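You operate a simulated robot arm through the tools that you are given. There is no shell and no other tool. Be economical: measure what you need, move in short steps, check, and stop when the job is done.

You are at the controls of a simulated two-armed robot. One attempt, no reset.

## Task
On the folding table, fold the yellow cloth in half.

Only the result counts: the job must be done as asked and must still hold three seconds after the hand-in. Knocking over, shifting, dropping, spilling or breaking anything else fails it. Flat cloth is picked up by pressing the open fingertips on it (5 to 10 N) and closing them slowly along it; thin cloth reads only 2 to 8 mm in the jaws.

## Robot
Two 7-joint arms with two-finger parallel grippers on one trunk, on a base that drives. Base frame: it is fixed to the floor where the robot stands at the start and does not move with it; the origin is under the middle of the robot, x ahead of it, y to its left, z up; the surface under the hand at the start is at about z = 0.74. Readings come in m, rad, newtons and seconds.
The left shoulder is at the start at [0.218, 0.171, 1.027], the right one opposite. Places, roughly: folding table [0.8, -0.1, 0.7]. Payload 4.4 kg a hand.
The TCP of each hand is the grasp point between the finger pads, 0.023 m short of the fingertips. In the tool frame z runs along the fingers and y along their closing line. Largest opening 0.094 m; finger width 0.038, thickness 0.01; the body of the gripper, 0.054 by 0.096 m, starts 0.039 m behind the TCP.
Orientation is that of the tool frame in the base frame, as [roll, pitch, yaw] about the fixed x, y, z axes, in that order (R = Rz(yaw) Ry(pitch) Rx(roll)). With the fingers straight down and closing along the base's y, the tool's x points along the base's -x, its y along +y and its z along -z.

## Interface
- The arms move only by the tool nudge_tool. It takes "left_plan", "right_plan" or both (then of equal length, played together; a hand with none holds still); each is a list of rows, each an object of numbers (a shift or turn left out is 0, a gripper value left out holds the last): "claw": the closure, from 0 (fully open) to 1 (shut); "dx", "dy", "dz": the shift along the base's x, y, z in m; "wx", "wy", "wz": the turn, a rotation vector about the base's x, y, z in rad. In form: [{"claw": .., "dx": .., "dy": .., "dz": .., "wx": .., "wy": .., "wz": ..}, ...]. A call has 1 to 10 rows; each row is the pose to reach, as a shift and turn from the pose commanded when the call began. Each row takes 0.2 s and may step no farther than 0.05 m and 0.15 rad from the row before; otherwise, or with a gripper value out of range, the whole call is refused. Where a pose cannot be reached the arm comes as near as it can. A force on the tool above 40 N (or 10 N above the force at the start of the call, whichever is more), or a blocked arm, ends the call early, and 0.2 s more pass. The fingers move at their own pace (about 0.072 m/s each) and stop on an object; they squeeze with about 36 N. The grip force told is the motor's: it shows also when the fingers shut on nothing. Time passes only in rows, and 0.2 s behind the last, so rows that repeat a pose let the fingers close. The reply holds the time, the measured pose of the TCP, the force on the tool along the base axes, the opening and the grip force, in the units named above and with some noise, with the torque about the TCP (base axes, N m) and any sound that the robot's microphone picked up.
- Cameras (640 x 400 px; columns grow to the right, rows downward): "scene" is now at [0.3368, -0.0134, 1.1093]; the picture's right is [-0.20, -0.98, 0.00], its down [-0.88, 0.18, -0.44] and it looks along [0.43, -0.09, -0.90] (base axes); focal length 214 px, centre (320, 200). "left" rides on the left gripper at [0.086, -0.016, -0.074] in its tool frame; the picture's right is [0.18, 0.98, 0.00], its down [-0.58, 0.11, -0.81] and it looks along [-0.79, 0.15, 0.59] (tool axes); focal length 243 px, centre (320, 200). "right" rides on the right gripper at [0.086, 0.016, -0.075] in its tool frame; the picture's right is [-0.18, 0.98, 0.00], its down [-0.58, -0.11, -0.81] and it looks along [-0.79, -0.15, 0.59] (tool axes); focal length 243 px, centre (320, 200). There is no depth. A picture from a camera that has moved, and an enlarged one, comes with that camera's place and axes in the base frame and with its lens.
- camera(camera): a new picture of that camera. No time passes.
- lift_body(by): slides the trunk up (or, below 0, down) by that many m; the arms and the scene camera ride with it, the base frame stays. It gives what a move gives, with no picture.
- steer(legs): drives the robot by 1 to 6 legs, each [ahead, left, turn to the left] in m, m and rad, along the robot's own axes; the way and the turn of a leg run together, so that a leg with both is an arc; at most 1.5 m and 3.142 rad a leg. The arms and the cameras ride along, it lands a little off, and it stops where it bumps. It gives what a move gives.
- pan_tilt(pan, tilt): turns the head with the scene camera to pan (to the left, within 1.396 rad either way) and tilt (down, from -0.506 to 1.204), counted from straight ahead of the robot. It gives what a move gives.
- enlarge(camera, box): a new picture of the part [left, top, right, bottom] of that camera's present view, enlarged. No time passes.
- hand_in(): hands the job in; it is judged then, once.

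Go step by step. Nothing tells you exact positions but the pictures and the camera data: compare them with the known pose of the tool, close in by small moves and look again before you grip or let go. The budget is 120 turns and 100 pictures, counting those below and the enlarged ones. Unless the task says otherwise, let go and move clear before handing in, and close with one line.

The tools are called after "Emit:" by a JSON object that holds its "fn" and its "kwargs". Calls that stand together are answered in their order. nudge_tool: Moves the arms, as the interface text tells. Its arguments: {"type":"object","properties":{"left_plan":{"type":"array","items":{"type":"object","properties":{"claw":{"type":"number"},"dx":{"type":"number"},"dy":{"type":"number"},"dz":{"type":"number"},"wx":{"type":"number"},"wy":{"type":"number"},"wz":{"type":"number"}}}},"right_plan":{"type":"array","items":{"type":"object","properties":{"claw":{"type":"number"},"dx":{"type":"number"},"dy":{"type":"number"},"dz":{"type":"number"},"wx":{"type":"number"},"wy":{"type":"number"},"wz":{"type":"number"}}}}},"required":[]} The other tools are called the same way: lift_body (by) slides the trunk up or down; steer (legs) drives the base; pan_tilt (pan, tilt) turns the head that bears the scene camera; camera (camera) takes a picture; enlarge (camera, box) takes an enlarged picture of a part of a camera's view; hand_in () hands the job in.

At the start:

```text
clock: 0.0
left_ee_pos: [0.6211, 0.1385, 0.9009]
left_ee_rot: [3.141, 0.0, -3.141]
left_contact_force: [0.3, -0.1, 0.0]
left_moment: [-0.03, 0.0, 0.02]
left_gripper_width: 0.0945
left_gripper_force: 0.1
right_ee_pos: [0.5629, -0.2966, 0.9816]
right_ee_rot: [3.14, -0.002, -3.141]
right_contact_force: [0.4, 1.0, 0.0]
right_moment: [0.02, 0.03, 0.03]
right_gripper_width: 0.0941
right_gripper_force: 0.1
trunk travel left (down, up): [-0.05, 0.338]
robot x, y, heading: [0.004, -0.0015, 0.003]
head pan, tilt: [-0.202, 1.115]
```

scene: 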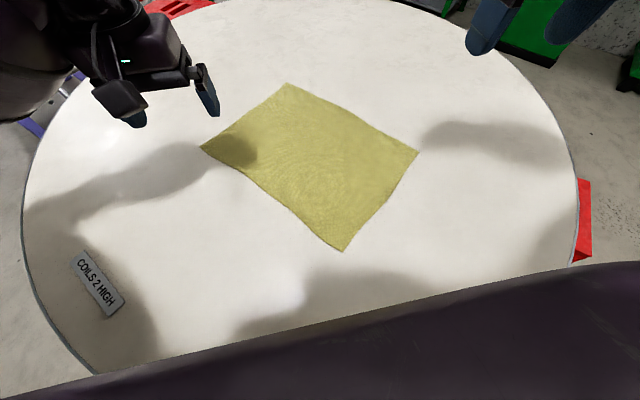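
right: 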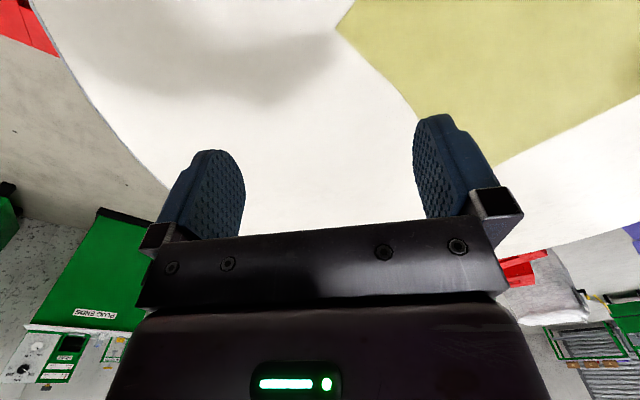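
left: 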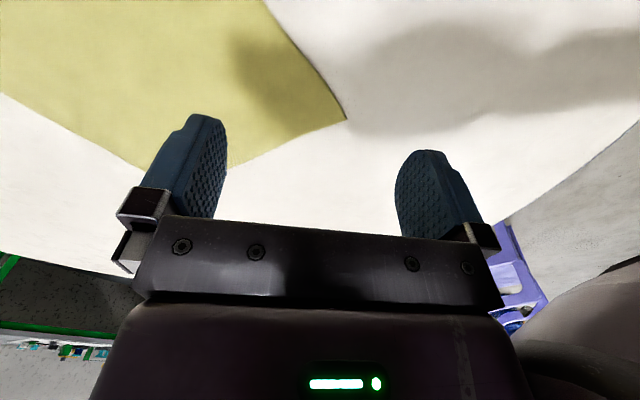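

The yellow cloth is a rectangle of about 0.37 x 0.275 m, with corners near (0.865,-0.034), (0.583,-0.280), (0.408,-0.067) and (0.691,0.178). I want to turn the robot to face the long edge, so I first look at the floor to my left for obstacles.

Emit:
{"fn": "pan_tilt", "kwargs": {"pan": 1.0, "tilt": 0.8}}

Emit:
{"fn": "camera", "kwargs": {"camera": "scene"}}

Emit:
{"fn": "pan_tilt", "kwargs": {"pan": 0.0, "tilt": 0.5}}

Emit:
{"fn": "camera", "kwargs": {"camera": "scene"}}

```text
clock: 1.4
left_ee_pos: [0.6206, 0.1394, 0.9021]
left_ee_rot: [3.14, 0.0, -3.141]
left_contact_force: [0.3, 0.0, 0.0]
left_moment: [-0.03, -0.02, -0.03]
left_gripper_width: 0.0942
left_gripper_force: 0.1
right_ee_pos: [0.5625, -0.2961, 0.9828]
right_ee_rot: [3.141, 0.0, 3.141]
right_contact_force: [-0.7, 0.1, 0.0]
right_moment: [-0.04, 0.01, 0.02]
right_gripper_width: 0.0941
right_gripper_force: 0.1
trunk travel left (down, up): [-0.05, 0.338]
robot x, y, heading: [0.0037, -0.0015, 0.0]
head pan, tilt: [1.0, 0.799]
```

```text
96 pictures are left
camera scene: at [0.3196, 0.0669, 1.132], right [0.84, -0.54, 0.0], down [-0.39, -0.6, -0.7], along [0.38, 0.59, -0.72], focal length 214 px, centre (320, 200)
```

scene: 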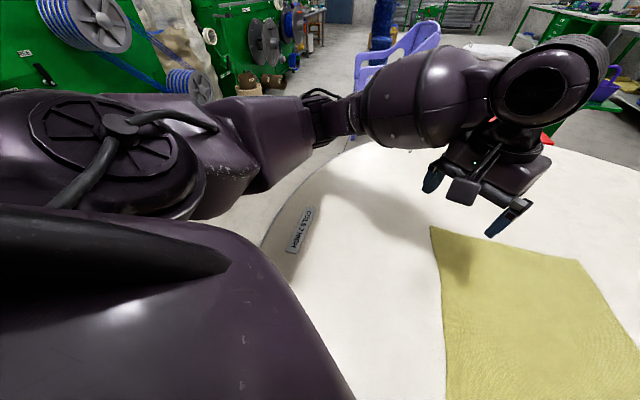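

```text
clock: 2.7
left_ee_pos: [0.6218, 0.14, 0.9018]
left_ee_rot: [-3.141, -0.001, 3.141]
left_contact_force: [0.2, 0.1, 0.8]
left_moment: [0.0, 0.01, -0.01]
left_gripper_width: 0.094
left_gripper_force: 0.1
right_ee_pos: [0.5625, -0.2954, 0.9827]
right_ee_rot: [-3.142, -0.001, -3.141]
right_contact_force: [0.5, 0.4, 1.3]
right_moment: [0.02, 0.02, 0.02]
right_gripper_width: 0.094
right_gripper_force: 0.1
trunk travel left (down, up): [-0.05, 0.338]
robot x, y, heading: [0.0008, -0.0029, -0.001]
head pan, tilt: [0.0, 0.499]
```

```text
95 pictures are left
camera scene: at [0.3669, -0.0008, 1.1579], right [0.0, -1.0, 0.0], down [-0.48, 0.0, -0.88], along [0.88, 0.0, -0.48], focal length 214 px, centre (320, 200)
```

scene: 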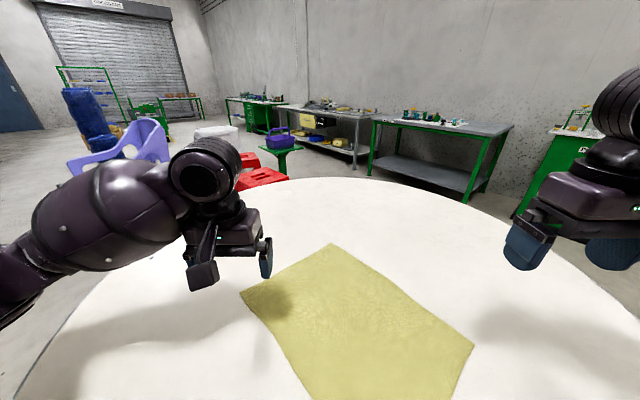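

I check the left side further before driving.

Emit:
{"fn": "pan_tilt", "kwargs": {"pan": 1.396, "tilt": 0.3}}

Emit:
{"fn": "camera", "kwargs": {"camera": "scene"}}

```text
clock: 4.2
left_ee_pos: [0.6221, 0.1401, 0.9016]
left_ee_rot: [-3.141, -0.002, -3.141]
left_contact_force: [-0.5, 0.4, -0.2]
left_moment: [-0.03, -0.02, 0.03]
left_gripper_width: 0.0939
left_gripper_force: 0.1
right_ee_pos: [0.5635, -0.2957, 0.982]
right_ee_rot: [3.141, 0.0, -3.14]
right_contact_force: [-0.6, 0.1, -0.6]
right_moment: [-0.02, 0.02, 0.01]
right_gripper_width: 0.094
right_gripper_force: 0.2
trunk travel left (down, up): [-0.05, 0.338]
robot x, y, heading: [-0.0001, -0.0022, 0.002]
head pan, tilt: [1.396, 0.3]
```

```text
94 pictures are left
camera scene: at [0.2922, 0.091, 1.1763], right [0.98, -0.17, 0.0], down [-0.05, -0.29, -0.96], along [0.17, 0.94, -0.3], focal length 214 px, centre (320, 200)
```

scene: 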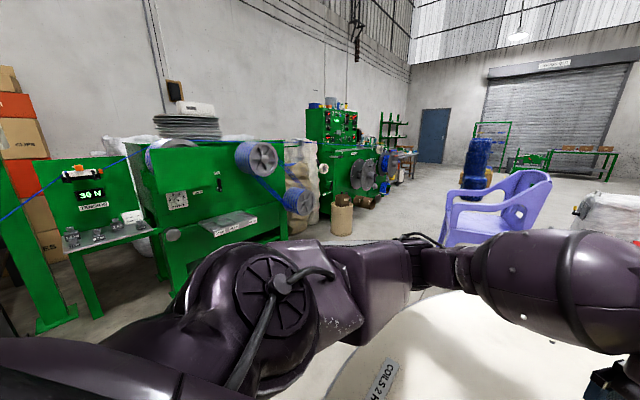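

The left side is clear for about 1 m. I'll slide left 0.38 m and turn right 0.61 rad, so the cloth's long side lies roughly across me.

Emit:
{"fn": "steer", "kwargs": {"legs": [[0.0, 0.38, 0.0], [0.02, 0.0, -0.61]]}}

Emit:
{"fn": "pan_tilt", "kwargs": {"pan": 0.0, "tilt": 1.0}}

Emit:
{"fn": "camera", "kwargs": {"camera": "scene"}}

```text
clock: 9.8
left_ee_pos: [0.6059, 0.1327, 0.9022]
left_ee_rot: [3.141, 0.0, 2.53]
left_contact_force: [-0.6, -0.8, -0.4]
left_moment: [0.04, 0.04, 0.03]
left_gripper_width: 0.094
left_gripper_force: 0.1
right_ee_pos: [0.3105, -0.1908, 0.9824]
right_ee_rot: [3.141, 0.0, 2.531]
right_contact_force: [0.2, -0.6, -0.2]
right_moment: [-0.01, 0.03, 0.01]
right_gripper_width: 0.0938
right_gripper_force: 0.0
trunk travel left (down, up): [-0.05, 0.338]
robot x, y, heading: [0.0188, 0.3779, -0.612]
head pan, tilt: [1.396, 0.3]
```

```text
clock: 11.3
left_ee_pos: [0.6078, 0.1327, 0.902]
left_ee_rot: [3.14, 0.002, 2.53]
left_contact_force: [0.1, 0.6, -0.7]
left_moment: [-0.01, 0.03, -0.01]
left_gripper_width: 0.0937
left_gripper_force: 0.0
right_ee_pos: [0.3098, -0.1908, 0.9815]
right_ee_rot: [-3.14, 0.001, 2.531]
right_contact_force: [-0.3, 0.1, 0.4]
right_moment: [0.0, 0.0, -0.02]
right_gripper_width: 0.0939
right_gripper_force: 0.1
trunk travel left (down, up): [-0.05, 0.338]
robot x, y, heading: [0.0172, 0.3744, -0.613]
head pan, tilt: [0.0, 1.0]
```

```text
93 pictures are left
camera scene: at [0.3018, 0.1764, 1.1169], right [-0.57, -0.82, 0.0], down [-0.69, 0.48, -0.54], along [0.44, -0.31, -0.84], focal length 214 px, centre (320, 200)
```

scene: 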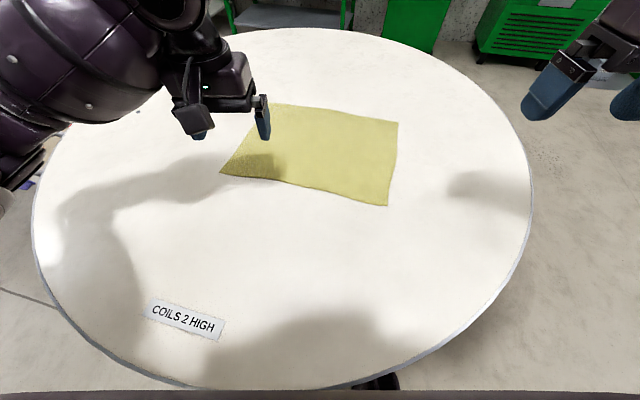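

My corner estimates agree between the two views: A (0.862,-0.034), B (0.584,-0.281), C (0.409,-0.068), D (0.688,0.181). I bring both hands just above the near corners D (left) and C (right), with the closing line along the edge.

Emit:
{"fn": "nudge_tool", "kwargs": {"left_plan": [{"dx": 0.015, "dy": 0.004, "dz": -0.01, "wz": -0.1, "claw": 0.5}, {"dx": 0.03, "dy": 0.008, "dz": -0.03, "wz": -0.2}, {"dx": 0.045, "dy": 0.012, "dz": -0.05, "wz": -0.233}, {"dx": 0.069, "dy": 0.02, "dz": -0.07, "wz": -0.233}, {"dx": 0.069, "dy": 0.02, "dz": -0.09, "wz": -0.233}, {"dx": 0.069, "dy": 0.02, "dz": -0.1, "wz": -0.233}, {"dx": 0.069, "dy": 0.02, "dz": -0.1, "wz": -0.233}], "right_plan": [{"dx": 0.021, "dy": 0.022, "dz": -0.03, "wz": -0.1, "claw": 0.5}, {"dx": 0.042, "dy": 0.044, "dz": -0.06, "wz": -0.2}, {"dx": 0.063, "dy": 0.066, "dz": -0.09, "wz": -0.233}, {"dx": 0.084, "dy": 0.088, "dz": -0.12, "wz": -0.233}, {"dx": 0.105, "dy": 0.11, "dz": -0.15, "wz": -0.233}, {"dx": 0.127, "dy": 0.133, "dz": -0.18, "wz": -0.233}, {"dx": 0.127, "dy": 0.133, "dz": -0.18, "wz": -0.233}]}}

Emit:
{"fn": "camera", "kwargs": {"camera": "left"}}

Emit:
{"fn": "camera", "kwargs": {"camera": "right"}}

Emit:
{"fn": "camera", "kwargs": {"camera": "scene"}}

```text
clock: 12.9
left_ee_pos: [0.6759, 0.1523, 0.8014]
left_ee_rot: [3.141, 0.0, 2.296]
left_contact_force: [-0.6, 0.3, 0.1]
left_moment: [0.01, -0.04, 0.03]
left_gripper_width: 0.047
left_gripper_force: 0.1
right_ee_pos: [0.4365, -0.0577, 0.8027]
right_ee_rot: [-3.141, 0.001, 2.297]
right_contact_force: [0.0, -0.9, -0.2]
right_moment: [0.01, 0.02, -0.03]
right_gripper_width: 0.0471
right_gripper_force: 0.0
trunk travel left (down, up): [-0.05, 0.338]
robot x, y, heading: [0.0164, 0.3771, -0.611]
head pan, tilt: [0.0, 1.0]
```

```text
92 pictures are left
camera left: at [0.6069, 0.2075, 0.876], right [0.61, 0.79, 0.0], down [0.47, -0.36, 0.81], along [0.64, -0.49, -0.59], focal length 243 px, centre (320, 200)
```

left: 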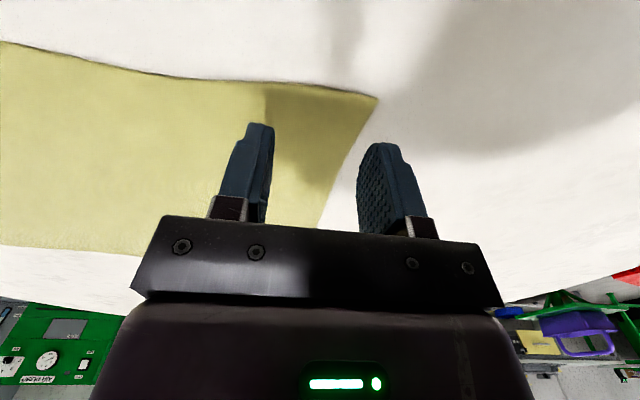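

```text
91 pictures are left
camera right: at [0.3912, 0.0185, 0.8776], right [0.86, 0.51, 0.0], down [0.3, -0.51, 0.81], along [0.42, -0.69, -0.59], focal length 243 px, centre (320, 200)
```

right: 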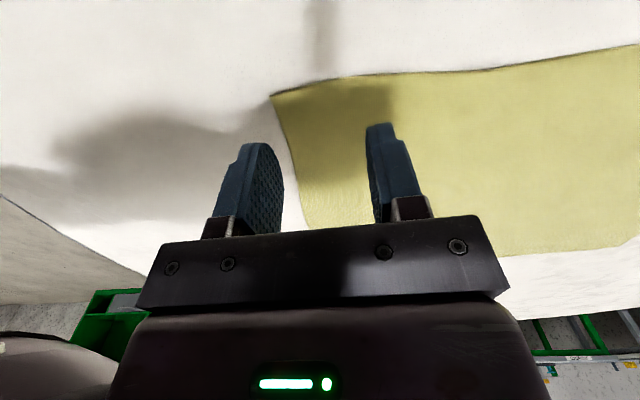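

```text
90 pictures are left
camera scene: at [0.3015, 0.1765, 1.1171], right [-0.57, -0.82, 0.0], down [-0.69, 0.48, -0.54], along [0.44, -0.31, -0.84], focal length 214 px, centre (320, 200)
```

scene: 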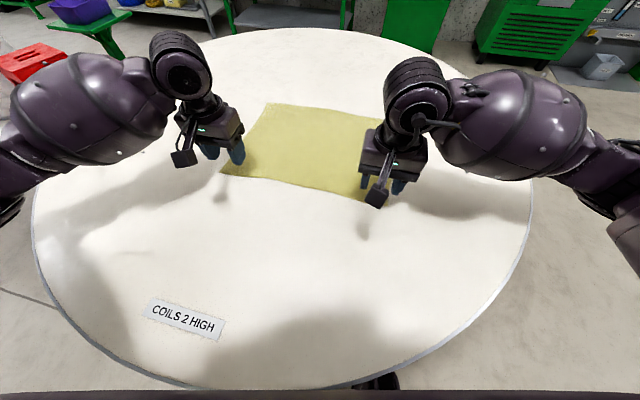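

The corner estimates hold: D at (0.693,0.185) and C at (0.409,-0.066). I shift the right hand 1 cm inward and lower both hands to near contact.

Emit:
{"fn": "nudge_tool", "kwargs": {"left_plan": [{"dz": -0.015}, {"dz": -0.03}, {"dz": -0.034}, {"dz": -0.036}, {"dz": -0.037}], "right_plan": [{"dx": 0.0075, "dy": 0.0066, "dz": -0.015}, {"dx": 0.0075, "dy": 0.0066, "dz": -0.03}, {"dx": 0.0075, "dy": 0.0066, "dz": -0.034}, {"dx": 0.0075, "dy": 0.0066, "dz": -0.037}, {"dx": 0.0075, "dy": 0.0066, "dz": -0.038}]}}

```text
clock: 14.1
left_ee_pos: [0.676, 0.1524, 0.7647]
left_ee_rot: [-3.141, 0.001, 2.298]
left_contact_force: [-0.8, 0.2, 0.3]
left_moment: [0.0, -0.04, -0.01]
left_gripper_width: 0.047
left_gripper_force: 0.0
right_ee_pos: [0.4439, -0.0502, 0.7646]
right_ee_rot: [3.141, 0.001, 2.297]
right_contact_force: [-0.2, 0.2, 0.5]
right_moment: [0.01, -0.01, 0.0]
right_gripper_width: 0.047
right_gripper_force: 0.0
trunk travel left (down, up): [-0.05, 0.338]
robot x, y, heading: [0.0181, 0.3745, -0.616]
head pan, tilt: [0.0, 1.0]
```

No contact yet, so I go down in 1 mm steps.

Emit:
{"fn": "nudge_tool", "kwargs": {"left_plan": [{"dz": -0.001}, {"dz": -0.002}, {"dz": -0.002}], "right_plan": [{"dz": -0.001}, {"dz": -0.002}, {"dz": -0.002}]}}

```text
clock: 14.9
left_ee_pos: [0.6751, 0.1523, 0.7637]
left_ee_rot: [-3.141, 0.003, 2.298]
left_contact_force: [0.4, -0.8, 5.0]
left_moment: [-0.02, -0.04, 0.02]
left_gripper_width: 0.0469
left_gripper_force: 0.0
right_ee_pos: [0.4446, -0.0515, 0.7651]
right_ee_rot: [3.139, 0.004, 2.297]
right_contact_force: [0.4, -2.2, 12.1]
right_moment: [-0.16, 0.12, 0.06]
right_gripper_width: 0.0472
right_gripper_force: 0.0
trunk travel left (down, up): [-0.05, 0.338]
robot x, y, heading: [0.0165, 0.376, -0.608]
head pan, tilt: [0.0, 1.0]
```

Contact is made: left reads 5 N and right 12 N. I trim the heights and close slowly.

Emit:
{"fn": "nudge_tool", "kwargs": {"left_plan": [{"dz": -0.0005, "claw": 0.5}, {"dz": -0.0005, "claw": 0.56}, {"dz": -0.0005, "claw": 0.62}, {"dz": -0.0005, "claw": 0.68}, {"dz": -0.0005, "claw": 0.74}, {"dz": -0.0005, "claw": 0.8}, {"dz": -0.0005, "claw": 0.86}, {"dz": -0.0005, "claw": 0.92}, {"dz": -0.0005, "claw": 1.0}, {"dz": -0.0005, "claw": 1.0}], "right_plan": [{"dz": 0.0007, "claw": 0.5}, {"dz": 0.0007, "claw": 0.56}, {"dz": 0.0007, "claw": 0.62}, {"dz": 0.0007, "claw": 0.68}, {"dz": 0.0007, "claw": 0.74}, {"dz": 0.0007, "claw": 0.8}, {"dz": 0.0007, "claw": 0.86}, {"dz": 0.0007, "claw": 0.92}, {"dz": 0.0007, "claw": 1.0}, {"dz": 0.0007, "claw": 1.0}]}}

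Emit:
{"fn": "camera", "kwargs": {"camera": "left"}}

Emit:
{"fn": "camera", "kwargs": {"camera": "right"}}

```text
clock: 17.1
left_ee_pos: [0.6752, 0.1533, 0.7649]
left_ee_rot: [3.141, 0.004, 2.296]
left_contact_force: [0.8, -1.1, 22.3]
left_moment: [-0.02, 0.03, 0.01]
left_gripper_width: 0.003
left_gripper_force: 36.2
right_ee_pos: [0.4426, -0.0497, 0.7643]
right_ee_rot: [-3.141, 0.002, 2.297]
right_contact_force: [-0.3, -1.0, 3.9]
right_moment: [-0.01, 0.05, 0.02]
right_gripper_width: 0.0001
right_gripper_force: 36.4
trunk travel left (down, up): [-0.05, 0.338]
robot x, y, heading: [0.0189, 0.3735, -0.611]
head pan, tilt: [0.0, 1.0]
```

```text
89 pictures are left
camera left: at [0.6061, 0.2078, 0.8381], right [0.61, 0.79, 0.0], down [0.47, -0.36, 0.81], along [0.64, -0.49, -0.59], focal length 243 px, centre (320, 200)
```

left: 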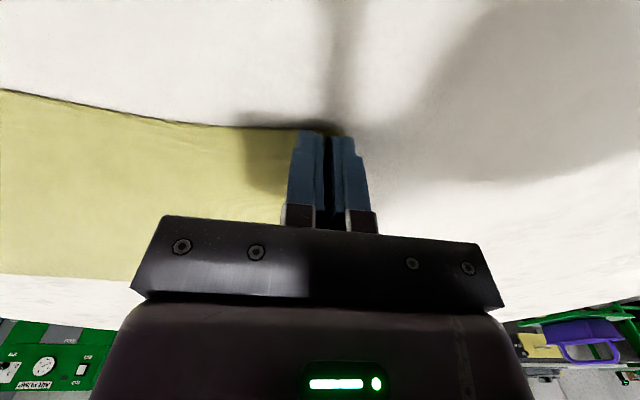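

```text
88 pictures are left
camera right: at [0.3976, 0.0256, 0.8392], right [0.86, 0.52, 0.0], down [0.3, -0.51, 0.81], along [0.42, -0.69, -0.59], focal length 243 px, centre (320, 200)
```

right: 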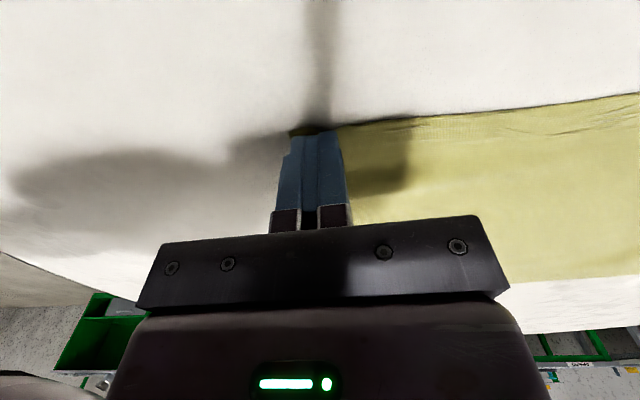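

The left hand has the cloth (3 mm in the jaws); the right slipped and shut on nothing. I ease the left up slightly, then lift and reopen the right.

Emit:
{"fn": "nudge_tool", "kwargs": {"left_plan": [{"dz": 0.002}, {"dz": 0.003}, {"dz": 0.003}], "right_plan": [{"dz": 0.02}, {"dz": 0.03, "claw": 0.5}, {"dz": 0.03, "claw": 0.5}]}}

Emit:
{"fn": "camera", "kwargs": {"camera": "right"}}

```text
clock: 17.9
left_ee_pos: [0.675, 0.1533, 0.7634]
left_ee_rot: [3.142, -0.002, 2.297]
left_contact_force: [-0.3, -1.2, 7.5]
left_moment: [-0.08, -0.02, 0.03]
left_gripper_width: 0.0028
left_gripper_force: 36.0
right_ee_pos: [0.4445, -0.0501, 0.7926]
right_ee_rot: [3.141, -0.003, 2.296]
right_contact_force: [-0.4, -0.1, -0.3]
right_moment: [0.03, 0.01, -0.02]
right_gripper_width: 0.047
right_gripper_force: 0.1
trunk travel left (down, up): [-0.05, 0.338]
robot x, y, heading: [0.0183, 0.3734, -0.613]
head pan, tilt: [0.0, 1.0]
```

```text
87 pictures are left
camera right: at [0.3985, 0.0255, 0.8683], right [0.86, 0.52, 0.0], down [0.31, -0.51, 0.81], along [0.42, -0.69, -0.59], focal length 243 px, centre (320, 200)
```

right: 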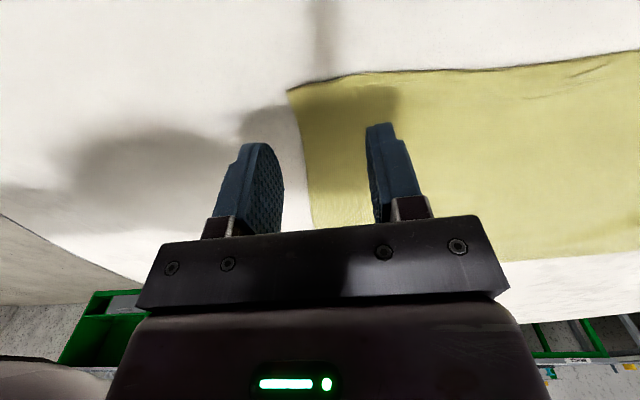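

Corner C now lies at about (0.421,-0.045), so I shift the right hand inward along the edge and press again.

Emit:
{"fn": "nudge_tool", "kwargs": {"right_plan": [{"dx": 0.013, "dy": 0.018, "dz": 0.0}, {"dx": 0.013, "dy": 0.018, "dz": -0.015}, {"dx": 0.013, "dy": 0.018, "dz": -0.025}, {"dx": 0.013, "dy": 0.018, "dz": -0.029}, {"dx": 0.013, "dy": 0.018, "dz": -0.0305}, {"dx": 0.013, "dy": 0.018, "dz": -0.0305}]}}

```text
clock: 19.3
left_ee_pos: [0.6756, 0.1525, 0.7668]
left_ee_rot: [3.141, 0.002, 2.298]
left_contact_force: [-0.4, -0.2, 0.5]
left_moment: [-0.01, -0.02, 0.06]
left_gripper_width: 0.0026
left_gripper_force: 36.0
right_ee_pos: [0.455, -0.0318, 0.7638]
right_ee_rot: [-3.141, 0.005, 2.298]
right_contact_force: [0.2, -1.1, 15.0]
right_moment: [-0.2, 0.19, 0.04]
right_gripper_width: 0.0469
right_gripper_force: 0.1
trunk travel left (down, up): [-0.05, 0.338]
robot x, y, heading: [0.0199, 0.374, -0.613]
head pan, tilt: [0.0, 1.0]
```

The right hand presses mostly on its outer finger. I level it with a tiny tilt and check the moment.

Emit:
{"fn": "nudge_tool", "kwargs": {"right_plan": [{"wx": -0.008, "wy": 0.009, "dz": 0.0003}, {"wx": -0.008, "wy": 0.009, "dz": 0.0003}]}}

```text
clock: 19.9
left_ee_pos: [0.6764, 0.1523, 0.7657]
left_ee_rot: [3.141, 0.002, 2.299]
left_contact_force: [0.1, 0.0, -0.4]
left_moment: [0.03, 0.02, 0.01]
left_gripper_width: 0.0027
left_gripper_force: 36.0
right_ee_pos: [0.4572, -0.0331, 0.7652]
right_ee_rot: [-3.131, 0.0, 2.296]
right_contact_force: [3.3, -1.5, 18.3]
right_moment: [0.38, -0.4, -0.1]
right_gripper_width: 0.0473
right_gripper_force: 0.6
trunk travel left (down, up): [-0.05, 0.338]
robot x, y, heading: [0.0159, 0.378, -0.605]
head pan, tilt: [0.0, 1.0]
```

That overshot, so I take two thirds of it back and then close slowly.

Emit:
{"fn": "nudge_tool", "kwargs": {"right_plan": [{"wx": 0.005, "wy": -0.006, "claw": 0.5}, {"wx": 0.005, "wy": -0.006, "claw": 0.56}, {"wx": 0.005, "wy": -0.006, "claw": 0.62}, {"wx": 0.005, "wy": -0.006, "claw": 0.68}, {"wx": 0.005, "wy": -0.006, "claw": 0.74}, {"wx": 0.005, "wy": -0.006, "claw": 0.8}, {"wx": 0.005, "wy": -0.006, "claw": 0.86}, {"wx": 0.005, "wy": -0.006, "claw": 0.92}, {"wx": 0.005, "wy": -0.006, "claw": 1.0}, {"wx": 0.005, "wy": -0.006, "claw": 1.0}]}}

Emit:
{"fn": "camera", "kwargs": {"camera": "right"}}

Emit:
{"fn": "camera", "kwargs": {"camera": "left"}}

```text
clock: 22.1
left_ee_pos: [0.676, 0.1531, 0.7659]
left_ee_rot: [-3.141, -0.001, 2.298]
left_contact_force: [-4.3, -5.1, -0.4]
left_moment: [-0.1, 0.13, -0.05]
left_gripper_width: 0.0026
left_gripper_force: 36.1
right_ee_pos: [0.4565, -0.0326, 0.7649]
right_ee_rot: [-3.138, 0.002, 2.296]
right_contact_force: [5.5, 4.2, 23.8]
right_moment: [0.12, -0.11, -0.01]
right_gripper_width: 0.0026
right_gripper_force: 35.9
trunk travel left (down, up): [-0.05, 0.338]
robot x, y, heading: [0.0189, 0.3734, -0.608]
head pan, tilt: [0.0, 1.0]
```

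```text
86 pictures are left
camera right: at [0.4113, 0.0442, 0.8389], right [0.86, 0.52, 0.0], down [0.31, -0.5, 0.81], along [0.41, -0.69, -0.59], focal length 243 px, centre (320, 200)
```

right: 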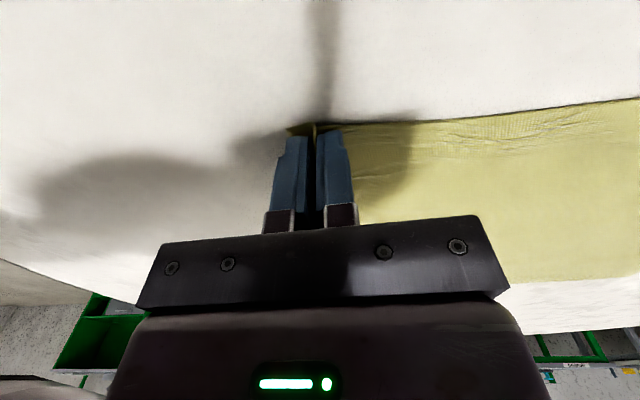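

```text
85 pictures are left
camera left: at [0.6063, 0.2081, 0.8404], right [0.61, 0.79, 0.0], down [0.47, -0.36, 0.81], along [0.64, -0.49, -0.59], focal length 243 px, centre (320, 200)
```

left: 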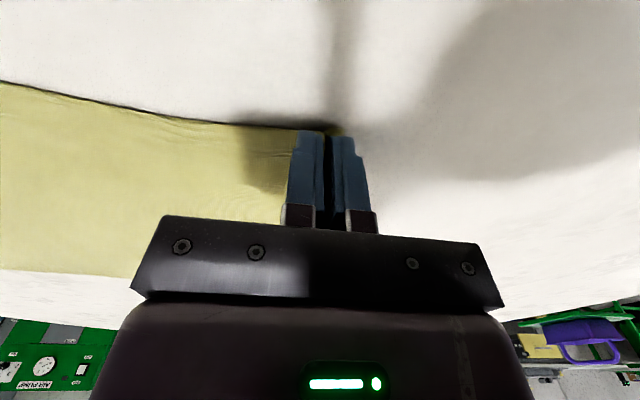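

Both jaws now hold 2.6 mm of cloth. I lift both a little, relax the tension and look.

Emit:
{"fn": "nudge_tool", "kwargs": {"left_plan": [{"dx": -0.003, "dy": -0.002, "dz": 0.01}, {"dx": -0.004, "dy": -0.003, "dz": 0.03}, {"dx": -0.004, "dy": -0.003, "dz": 0.04}, {"dx": -0.004, "dy": -0.003, "dz": 0.04}], "right_plan": [{"dz": 0.01}, {"dz": 0.03}, {"dz": 0.04}, {"dz": 0.04}]}}

Emit:
{"fn": "camera", "kwargs": {"camera": "scene"}}

Emit:
{"fn": "enlarge", "kwargs": {"camera": "scene", "box": [160, 60, 460, 248]}}

```text
clock: 23.1
left_ee_pos: [0.6726, 0.1495, 0.8056]
left_ee_rot: [3.142, 0.0, 2.296]
left_contact_force: [-2.1, -1.8, 0.4]
left_moment: [-0.01, 0.05, -0.02]
left_gripper_width: 0.0027
left_gripper_force: 36.1
right_ee_pos: [0.4561, -0.0332, 0.8025]
right_ee_rot: [-3.135, -0.002, 2.296]
right_contact_force: [1.7, 2.5, 0.0]
right_moment: [0.03, -0.05, 0.0]
right_gripper_width: 0.0021
right_gripper_force: 36.1
trunk travel left (down, up): [-0.05, 0.338]
robot x, y, heading: [0.0179, 0.3802, -0.608]
head pan, tilt: [0.0, 1.0]
```

```text
84 pictures are left
camera scene: at [0.3018, 0.1763, 1.1167], right [-0.57, -0.82, 0.0], down [-0.69, 0.48, -0.54], along [0.44, -0.31, -0.84], focal length 214 px, centre (320, 200)
```

scene: 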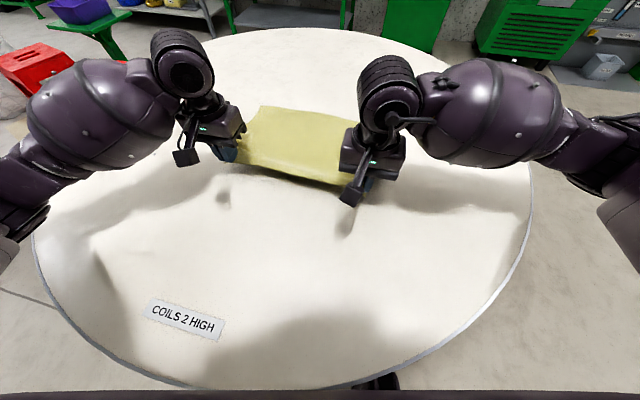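

```text
2.13 times, centred on (310, 154) of scene
camera zoom: at [0.3018, 0.1763, 1.1167], right [-0.57, -0.82, 0.0], down [-0.69, 0.48, -0.54], along [0.44, -0.31, -0.84], focal length 456 px, centre (341, 298)
```

zoom: 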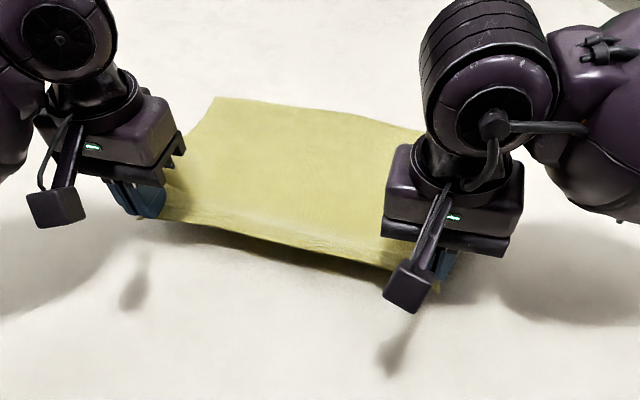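

Both corners are held. The far corners are at about A (0.866,-0.009) and B (0.587,-0.257). I carry the near edge over in a low arc, stopping at 80% to look.

Emit:
{"fn": "nudge_tool", "kwargs": {"left_plan": [{"dx": 0.015, "dy": -0.018, "dz": 0.02}, {"dx": 0.03, "dy": -0.036, "dz": 0.045}, {"dx": 0.045, "dy": -0.054, "dz": 0.06}, {"dx": 0.06, "dy": -0.072, "dz": 0.065}, {"dx": 0.075, "dy": -0.09, "dz": 0.065}, {"dx": 0.09, "dy": -0.108, "dz": 0.06}, {"dx": 0.105, "dy": -0.126, "dz": 0.05}, {"dx": 0.12, "dy": -0.144, "dz": 0.03}, {"dx": 0.12, "dy": -0.144, "dz": 0.03}], "right_plan": [{"dx": 0.0157, "dy": -0.0185, "dz": 0.02}, {"dx": 0.0314, "dy": -0.037, "dz": 0.045}, {"dx": 0.047, "dy": -0.0555, "dz": 0.06}, {"dx": 0.063, "dy": -0.074, "dz": 0.065}, {"dx": 0.0785, "dy": -0.0925, "dz": 0.065}, {"dx": 0.094, "dy": -0.111, "dz": 0.06}, {"dx": 0.11, "dy": -0.1295, "dz": 0.05}, {"dx": 0.1256, "dy": -0.148, "dz": 0.03}, {"dx": 0.1256, "dy": -0.148, "dz": 0.03}]}}

Emit:
{"fn": "enlarge", "kwargs": {"camera": "scene", "box": [160, 40, 480, 240]}}

Emit:
{"fn": "camera", "kwargs": {"camera": "left"}}

Emit:
{"fn": "camera", "kwargs": {"camera": "right"}}

```text
clock: 25.1
left_ee_pos: [0.7907, 0.0046, 0.8364]
left_ee_rot: [3.141, 0.002, 2.298]
left_contact_force: [0.2, -0.4, -0.2]
left_moment: [-0.02, 0.03, 0.0]
left_gripper_width: 0.0026
left_gripper_force: 35.7
right_ee_pos: [0.582, -0.1797, 0.8341]
right_ee_rot: [-3.137, 0.001, 2.299]
right_contact_force: [0.0, -0.6, -0.7]
right_moment: [-0.01, 0.0, -0.02]
right_gripper_width: 0.0022
right_gripper_force: 35.8
trunk travel left (down, up): [-0.05, 0.338]
robot x, y, heading: [0.0169, 0.3764, -0.61]
head pan, tilt: [0.0, 1.0]
```

```text
2.00 times, centred on (320, 140) of scene
camera zoom: at [0.3012, 0.1768, 1.1173], right [-0.57, -0.82, 0.0], down [-0.69, 0.48, -0.54], along [0.44, -0.31, -0.84], focal length 429 px, centre (320, 320)
```

zoom: 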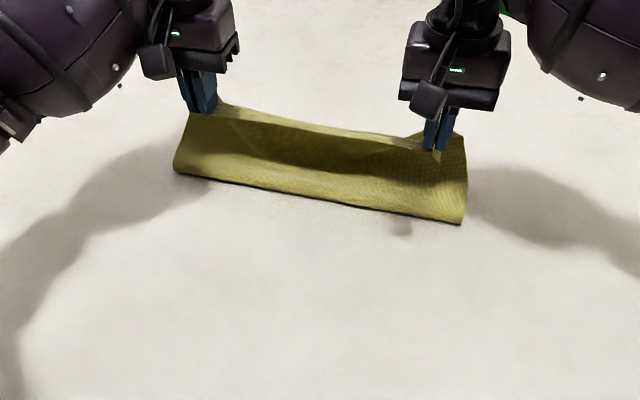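

```text
81 pictures are left
camera left: at [0.7227, 0.0603, 0.9108], right [0.61, 0.79, 0.0], down [0.47, -0.36, 0.81], along [0.64, -0.49, -0.59], focal length 243 px, centre (320, 200)
```

left: 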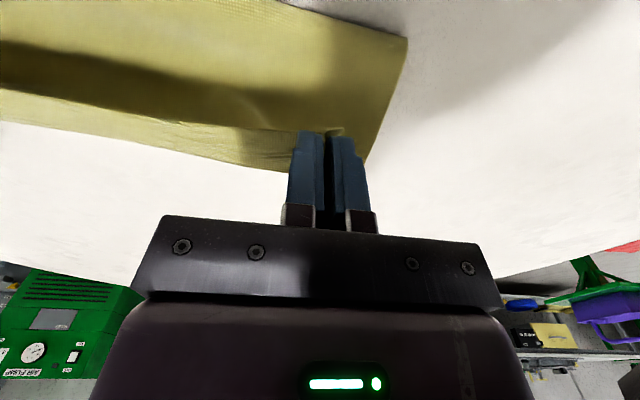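

```text
80 pictures are left
camera right: at [0.5379, -0.1038, 0.9085], right [0.86, 0.52, 0.0], down [0.31, -0.5, 0.81], along [0.41, -0.69, -0.59], focal length 243 px, centre (320, 200)
```

right: 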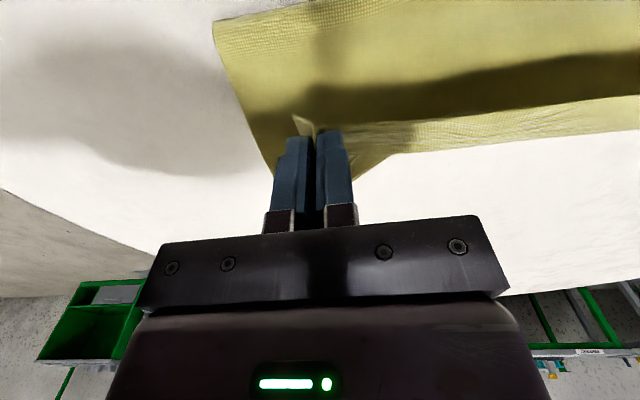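

The edge is carried over cleanly and lies parallel to the far edge. I lower it onto the far edge.

Emit:
{"fn": "nudge_tool", "kwargs": {"left_plan": [{"dx": 0.01, "dy": -0.011, "dz": -0.012}, {"dx": 0.02, "dy": -0.022, "dz": -0.026}, {"dx": 0.03, "dy": -0.033, "dz": -0.042}, {"dx": 0.036, "dy": -0.0385, "dz": -0.055}, {"dx": 0.036, "dy": -0.0385, "dz": -0.063}, {"dx": 0.036, "dy": -0.0385, "dz": -0.063}], "right_plan": [{"dx": 0.01, "dy": -0.012, "dz": -0.012}, {"dx": 0.02, "dy": -0.024, "dz": -0.026}, {"dx": 0.028, "dy": -0.036, "dz": -0.042}, {"dx": 0.034, "dy": -0.042, "dz": -0.055}, {"dx": 0.034, "dy": -0.042, "dz": -0.062}, {"dx": 0.034, "dy": -0.042, "dz": -0.062}]}}

Emit:
{"fn": "enlarge", "kwargs": {"camera": "scene", "box": [160, 40, 480, 240]}}

Emit:
{"fn": "camera", "kwargs": {"camera": "left"}}

Emit:
{"fn": "camera", "kwargs": {"camera": "right"}}

```text
clock: 26.5
left_ee_pos: [0.8271, -0.0325, 0.7716]
left_ee_rot: [-3.14, -0.001, 2.297]
left_contact_force: [-2.9, -3.5, -0.3]
left_moment: [-0.08, 0.04, 0.0]
left_gripper_width: 0.0026
left_gripper_force: 36.0
right_ee_pos: [0.6162, -0.2217, 0.771]
right_ee_rot: [-3.139, 0.0, 2.299]
right_contact_force: [2.7, 2.7, -0.5]
right_moment: [0.03, 0.0, 0.03]
right_gripper_width: 0.0022
right_gripper_force: 35.8
trunk travel left (down, up): [-0.05, 0.338]
robot x, y, heading: [0.0175, 0.374, -0.613]
head pan, tilt: [0.0, 1.0]
```

```text
2.00 times, centred on (320, 140) of scene
camera zoom: at [0.3016, 0.1765, 1.117], right [-0.57, -0.82, 0.0], down [-0.69, 0.48, -0.54], along [0.44, -0.31, -0.84], focal length 429 px, centre (320, 320)
```

zoom: 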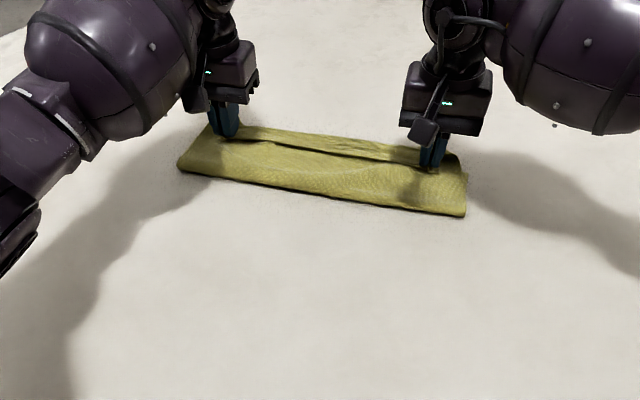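

```text
78 pictures are left
camera left: at [0.7589, 0.0221, 0.846], right [0.61, 0.79, 0.0], down [0.47, -0.36, 0.81], along [0.64, -0.49, -0.59], focal length 243 px, centre (320, 200)
```

left: 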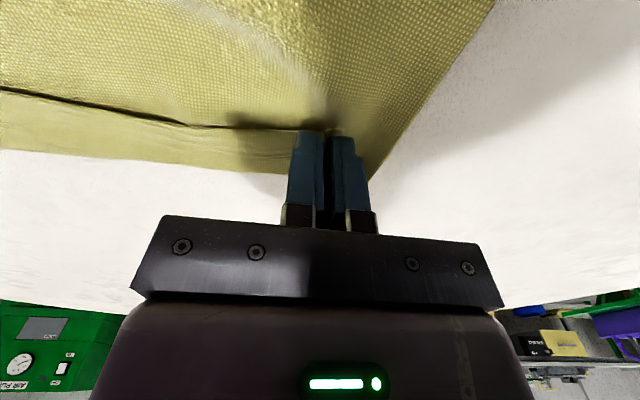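

```text
77 pictures are left
camera right: at [0.5715, -0.146, 0.8458], right [0.86, 0.52, 0.0], down [0.31, -0.5, 0.81], along [0.41, -0.69, -0.59], focal length 243 px, centre (320, 200)
```

right: 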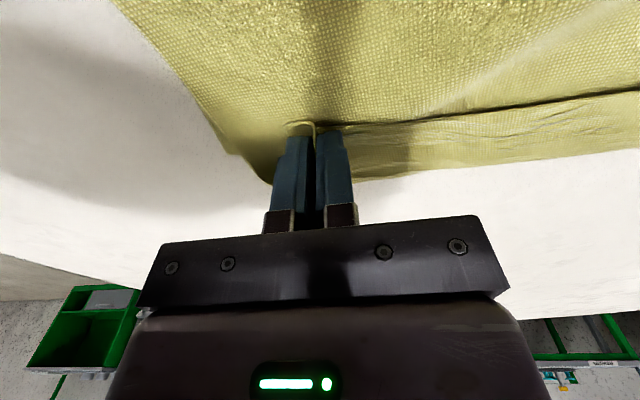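

The upper edge is 2 to 2.7 cm short of the lower layer's far edge. I raise it a touch, advance it by that much and lower it again.

Emit:
{"fn": "nudge_tool", "kwargs": {"left_plan": [{"dz": 0.01}, {"dx": 0.005, "dy": -0.008, "dz": 0.012}, {"dx": 0.011, "dy": -0.017, "dz": 0.01}, {"dx": 0.011, "dy": -0.017, "dz": 0.0}, {"dx": 0.011, "dy": -0.017, "dz": -0.001}], "right_plan": [{"dz": 0.01}, {"dx": 0.009, "dy": -0.01, "dz": 0.012}, {"dx": 0.018, "dy": -0.02, "dz": 0.01}, {"dx": 0.018, "dy": -0.02, "dz": 0.0}, {"dx": 0.018, "dy": -0.02, "dz": -0.001}]}}

Emit:
{"fn": "enlarge", "kwargs": {"camera": "scene", "box": [160, 40, 480, 240]}}

Emit:
{"fn": "camera", "kwargs": {"camera": "left"}}

Emit:
{"fn": "camera", "kwargs": {"camera": "right"}}

```text
clock: 27.7
left_ee_pos: [0.8387, -0.0488, 0.7712]
left_ee_rot: [3.141, 0.001, 2.298]
left_contact_force: [-0.6, -0.7, -0.3]
left_moment: [-0.04, 0.0, 0.0]
left_gripper_width: 0.0025
left_gripper_force: 36.2
right_ee_pos: [0.6334, -0.2429, 0.7698]
right_ee_rot: [-3.137, 0.0, 2.298]
right_contact_force: [1.8, 0.6, 1.0]
right_moment: [0.02, -0.02, -0.01]
right_gripper_width: 0.0026
right_gripper_force: 35.8
trunk travel left (down, up): [-0.05, 0.338]
robot x, y, heading: [0.019, 0.3726, -0.606]
head pan, tilt: [0.0, 1.0]
```

```text
2.00 times, centred on (320, 140) of scene
camera zoom: at [0.3015, 0.1765, 1.117], right [-0.57, -0.82, 0.0], down [-0.69, 0.48, -0.54], along [0.44, -0.31, -0.84], focal length 429 px, centre (320, 320)
```

zoom: 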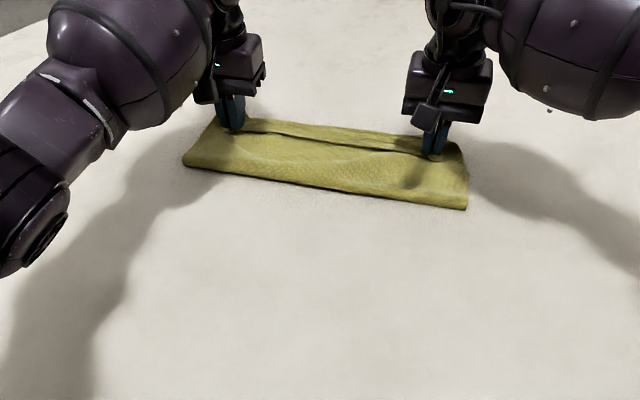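

```text
75 pictures are left
camera left: at [0.7702, 0.0052, 0.8453], right [0.61, 0.79, 0.0], down [0.47, -0.36, 0.81], along [0.64, -0.49, -0.59], focal length 243 px, centre (320, 200)
```

left: 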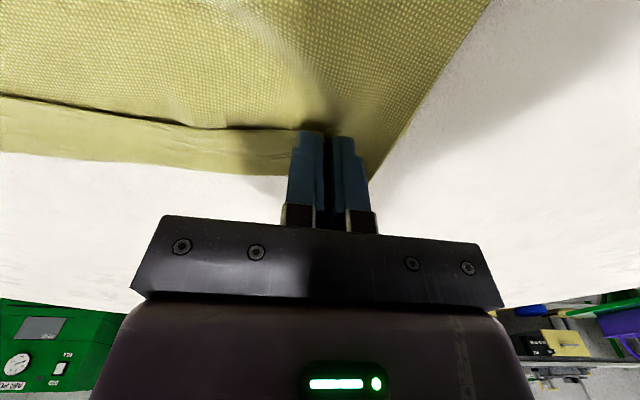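

```text
74 pictures are left
camera right: at [0.5895, -0.1663, 0.845], right [0.86, 0.52, 0.0], down [0.31, -0.5, 0.81], along [0.41, -0.69, -0.59], focal length 243 px, centre (320, 200)
```

right: 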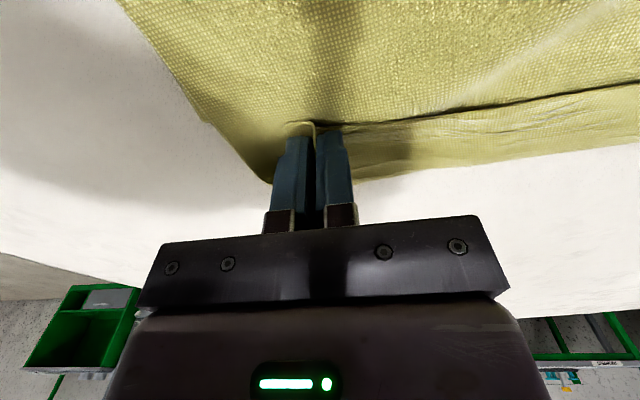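

The light strip beyond the dark line moved with the hands, so it may be the held flap rather than the lower layer. I look closer.

Emit:
{"fn": "enlarge", "kwargs": {"camera": "right", "box": [240, 60, 480, 210]}}

Emit:
{"fn": "enlarge", "kwargs": {"camera": "left", "box": [160, 60, 400, 210]}}

Emit:
{"fn": "enlarge", "kwargs": {"camera": "scene", "box": [240, 80, 400, 180]}}

```text
2.67 times, centred on (360, 135) of right
camera zoom: at [0.5895, -0.1663, 0.845], right [0.86, 0.52, 0.0], down [0.31, -0.5, 0.81], along [0.41, -0.69, -0.59], focal length 647 px, centre (213, 373)
```

zoom: 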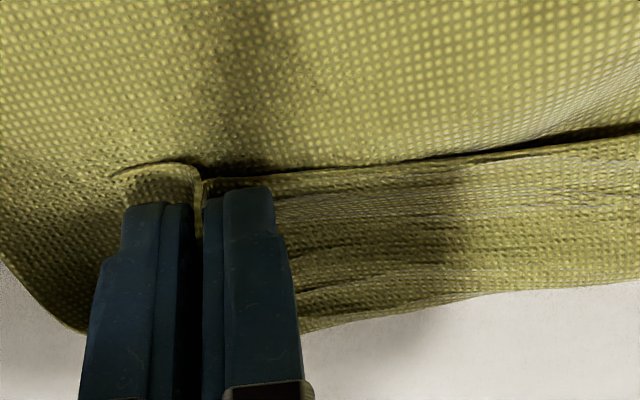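

```text
2.67 times, centred on (280, 135) of left
camera zoom: at [0.7702, 0.0052, 0.8453], right [0.61, 0.79, 0.0], down [0.47, -0.36, 0.81], along [0.64, -0.49, -0.59], focal length 647 px, centre (427, 373)
```

zoom: 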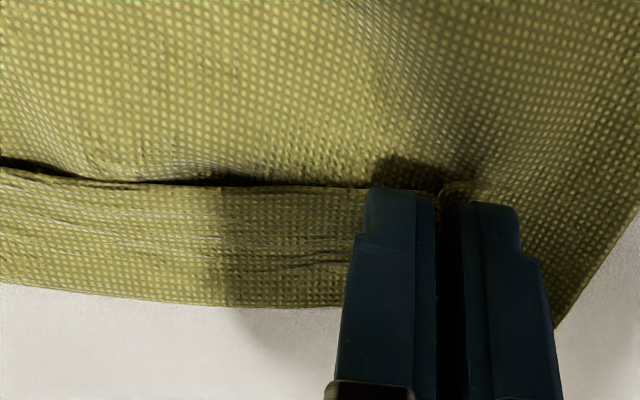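

```text
4.00 times, centred on (320, 130) of scene
camera zoom: at [0.3015, 0.1765, 1.117], right [-0.57, -0.82, 0.0], down [-0.69, 0.48, -0.54], along [0.44, -0.31, -0.84], focal length 858 px, centre (320, 480)
```

zoom: 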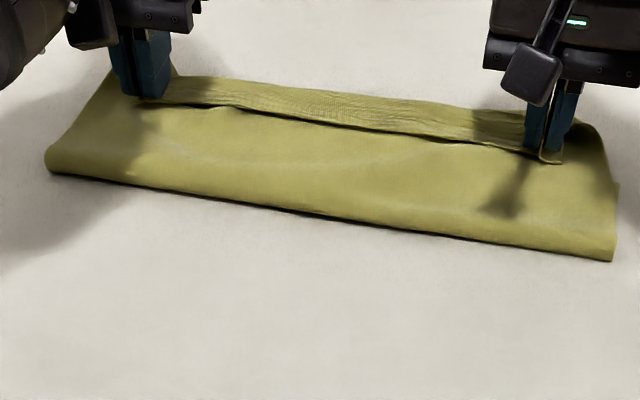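

Now it's clear. The held edge stayed facing back toward me, because the finger width forced a 2.8 cm turned-back hem. I'll carry the edge back, release, and regrasp with the closing line across the edge so the cloth can hinge freely.

Emit:
{"fn": "nudge_tool", "kwargs": {"left_plan": [{"dx": -0.005, "dy": 0.006, "dz": 0.025}, {"dx": -0.022, "dy": 0.027, "dz": 0.055}, {"dx": -0.042, "dy": 0.052, "dz": 0.08}, {"dx": -0.062, "dy": 0.077, "dz": 0.095}, {"dx": -0.082, "dy": 0.102, "dz": 0.095}, {"dx": -0.102, "dy": 0.127, "dz": 0.09}, {"dx": -0.122, "dy": 0.152, "dz": 0.075}, {"dx": -0.142, "dy": 0.177, "dz": 0.045}, {"dx": -0.158, "dy": 0.195, "dz": 0.015}, {"dx": -0.163, "dy": 0.202, "dz": -0.003}], "right_plan": [{"dx": -0.005, "dy": 0.006, "dz": 0.025}, {"dx": -0.023, "dy": 0.027, "dz": 0.055}, {"dx": -0.044, "dy": 0.052, "dz": 0.08}, {"dx": -0.066, "dy": 0.077, "dz": 0.095}, {"dx": -0.088, "dy": 0.104, "dz": 0.095}, {"dx": -0.11, "dy": 0.13, "dz": 0.09}, {"dx": -0.132, "dy": 0.156, "dz": 0.075}, {"dx": -0.154, "dy": 0.182, "dz": 0.045}, {"dx": -0.172, "dy": 0.203, "dz": 0.015}, {"dx": -0.177, "dy": 0.21, "dz": -0.003}]}}

Emit:
{"fn": "enlarge", "kwargs": {"camera": "scene", "box": [160, 60, 480, 260]}}

```text
clock: 29.9
left_ee_pos: [0.6765, 0.1519, 0.767]
left_ee_rot: [-3.141, -0.001, 2.297]
left_contact_force: [-3.8, -3.4, -0.4]
left_moment: [-0.12, 0.11, -0.03]
left_gripper_width: 0.0027
left_gripper_force: 36.4
right_ee_pos: [0.4581, -0.0321, 0.7678]
right_ee_rot: [-3.139, 0.0, 2.297]
right_contact_force: [5.2, 4.2, -1.2]
right_moment: [0.04, -0.12, -0.01]
right_gripper_width: 0.0025
right_gripper_force: 35.6
trunk travel left (down, up): [-0.05, 0.338]
robot x, y, heading: [0.0167, 0.3747, -0.607]
head pan, tilt: [0.0, 1.0]
```

```text
2.00 times, centred on (320, 160) of scene
camera zoom: at [0.3019, 0.1763, 1.1168], right [-0.57, -0.82, 0.0], down [-0.69, 0.48, -0.54], along [0.44, -0.31, -0.84], focal length 429 px, centre (320, 280)
```

zoom: 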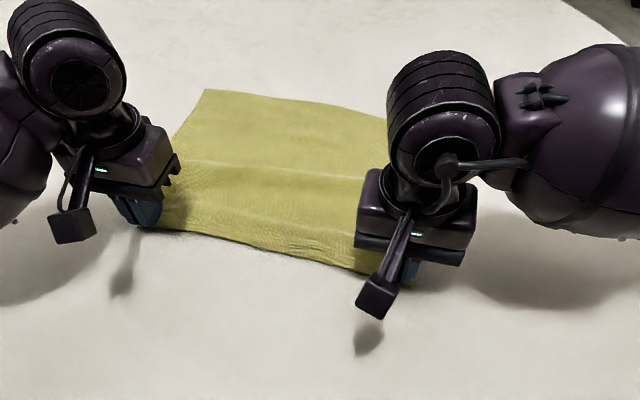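

The cloth is flat again. I open both hands, rise and start turning the wrists a quarter turn.

Emit:
{"fn": "nudge_tool", "kwargs": {"left_plan": [{"claw": 0.8}, {"claw": 0.6}, {"claw": 0.6, "dz": 0.02}, {"dz": 0.05, "wz": -0.1}, {"dz": 0.08, "wz": -0.25}, {"dz": 0.08, "wz": -0.4}, {"dz": 0.08, "wz": -0.55}, {"dz": 0.08, "wz": -0.7}, {"dz": 0.08, "wz": -0.85}, {"dz": 0.08, "wz": -1.0}], "right_plan": [{"claw": 0.8}, {"claw": 0.6}, {"claw": 0.6, "dz": 0.02}, {"dz": 0.05, "wz": 0.1}, {"dz": 0.08, "wz": 0.25}, {"dz": 0.08, "wz": 0.4}, {"dz": 0.08, "wz": 0.55}, {"dz": 0.08, "wz": 0.7}, {"dz": 0.08, "wz": 0.85}, {"dz": 0.08, "wz": 1.0}]}}

Emit:
{"fn": "nudge_tool", "kwargs": {"left_plan": [{"wz": -0.15}, {"wz": -0.3}, {"wz": -0.45}, {"wz": -0.571}, {"wz": -0.571}], "right_plan": [{"wz": 0.15}, {"wz": 0.3}, {"wz": 0.45}, {"wz": 0.571}, {"wz": 0.571}]}}

Emit:
{"fn": "camera", "kwargs": {"camera": "scene"}}

Emit:
{"fn": "camera", "kwargs": {"camera": "left"}}

Emit:
{"fn": "camera", "kwargs": {"camera": "right"}}

```text
clock: 32.1
left_ee_pos: [0.6752, 0.1533, 0.8471]
left_ee_rot: [-3.141, 0.0, 1.295]
left_contact_force: [-0.3, 0.4, 0.6]
left_moment: [0.0, -0.01, 0.0]
left_gripper_width: 0.0375
left_gripper_force: 0.1
right_ee_pos: [0.4566, -0.0325, 0.8465]
right_ee_rot: [-3.139, -0.001, -2.983]
right_contact_force: [0.3, 0.2, -0.6]
right_moment: [-0.03, -0.02, 0.01]
right_gripper_width: 0.0374
right_gripper_force: 0.1
trunk travel left (down, up): [-0.05, 0.338]
robot x, y, heading: [0.0151, 0.3744, -0.61]
head pan, tilt: [0.0, 1.0]
```

```text
clock: 33.3
left_ee_pos: [0.6764, 0.1514, 0.848]
left_ee_rot: [-3.14, 0.0, 0.725]
left_contact_force: [0.2, 0.0, -0.5]
left_moment: [0.02, 0.02, 0.0]
left_gripper_width: 0.0374
left_gripper_force: 0.0
right_ee_pos: [0.4577, -0.0336, 0.8468]
right_ee_rot: [-3.14, 0.001, -2.414]
right_contact_force: [-1.0, 0.4, 0.4]
right_moment: [-0.01, 0.03, -0.01]
right_gripper_width: 0.0375
right_gripper_force: 0.0
trunk travel left (down, up): [-0.05, 0.338]
robot x, y, heading: [0.0175, 0.3759, -0.615]
head pan, tilt: [0.0, 1.0]
```

```text
69 pictures are left
camera scene: at [0.3018, 0.1764, 1.1168], right [-0.57, -0.82, 0.0], down [-0.69, 0.48, -0.54], along [0.44, -0.31, -0.84], focal length 214 px, centre (320, 200)
```

scene: 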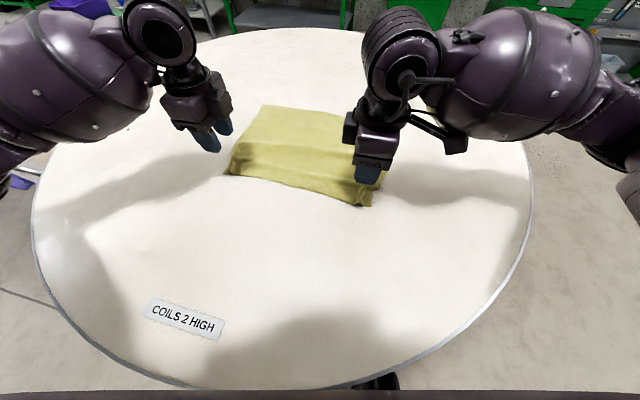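

```text
68 pictures are left
camera left: at [0.7306, 0.2226, 0.922], right [0.79, -0.61, 0.0], down [-0.36, -0.47, 0.81], along [-0.49, -0.64, -0.59], focal length 243 px, centre (320, 200)
```

left: 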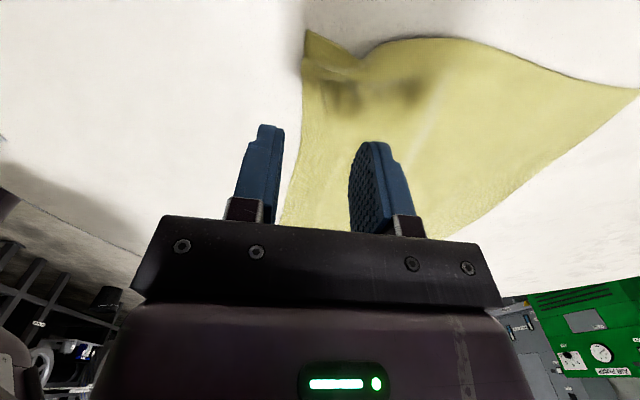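

```text
67 pictures are left
camera right: at [0.3823, -0.0775, 0.9213], right [-0.52, 0.86, 0.0], down [0.5, 0.31, 0.81], along [0.69, 0.41, -0.59], focal length 243 px, centre (320, 200)
```

right: 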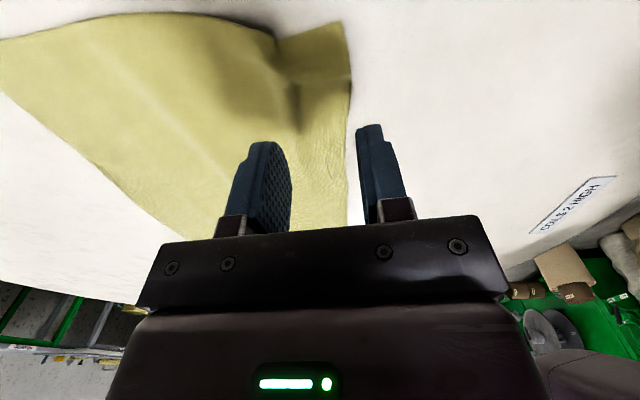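

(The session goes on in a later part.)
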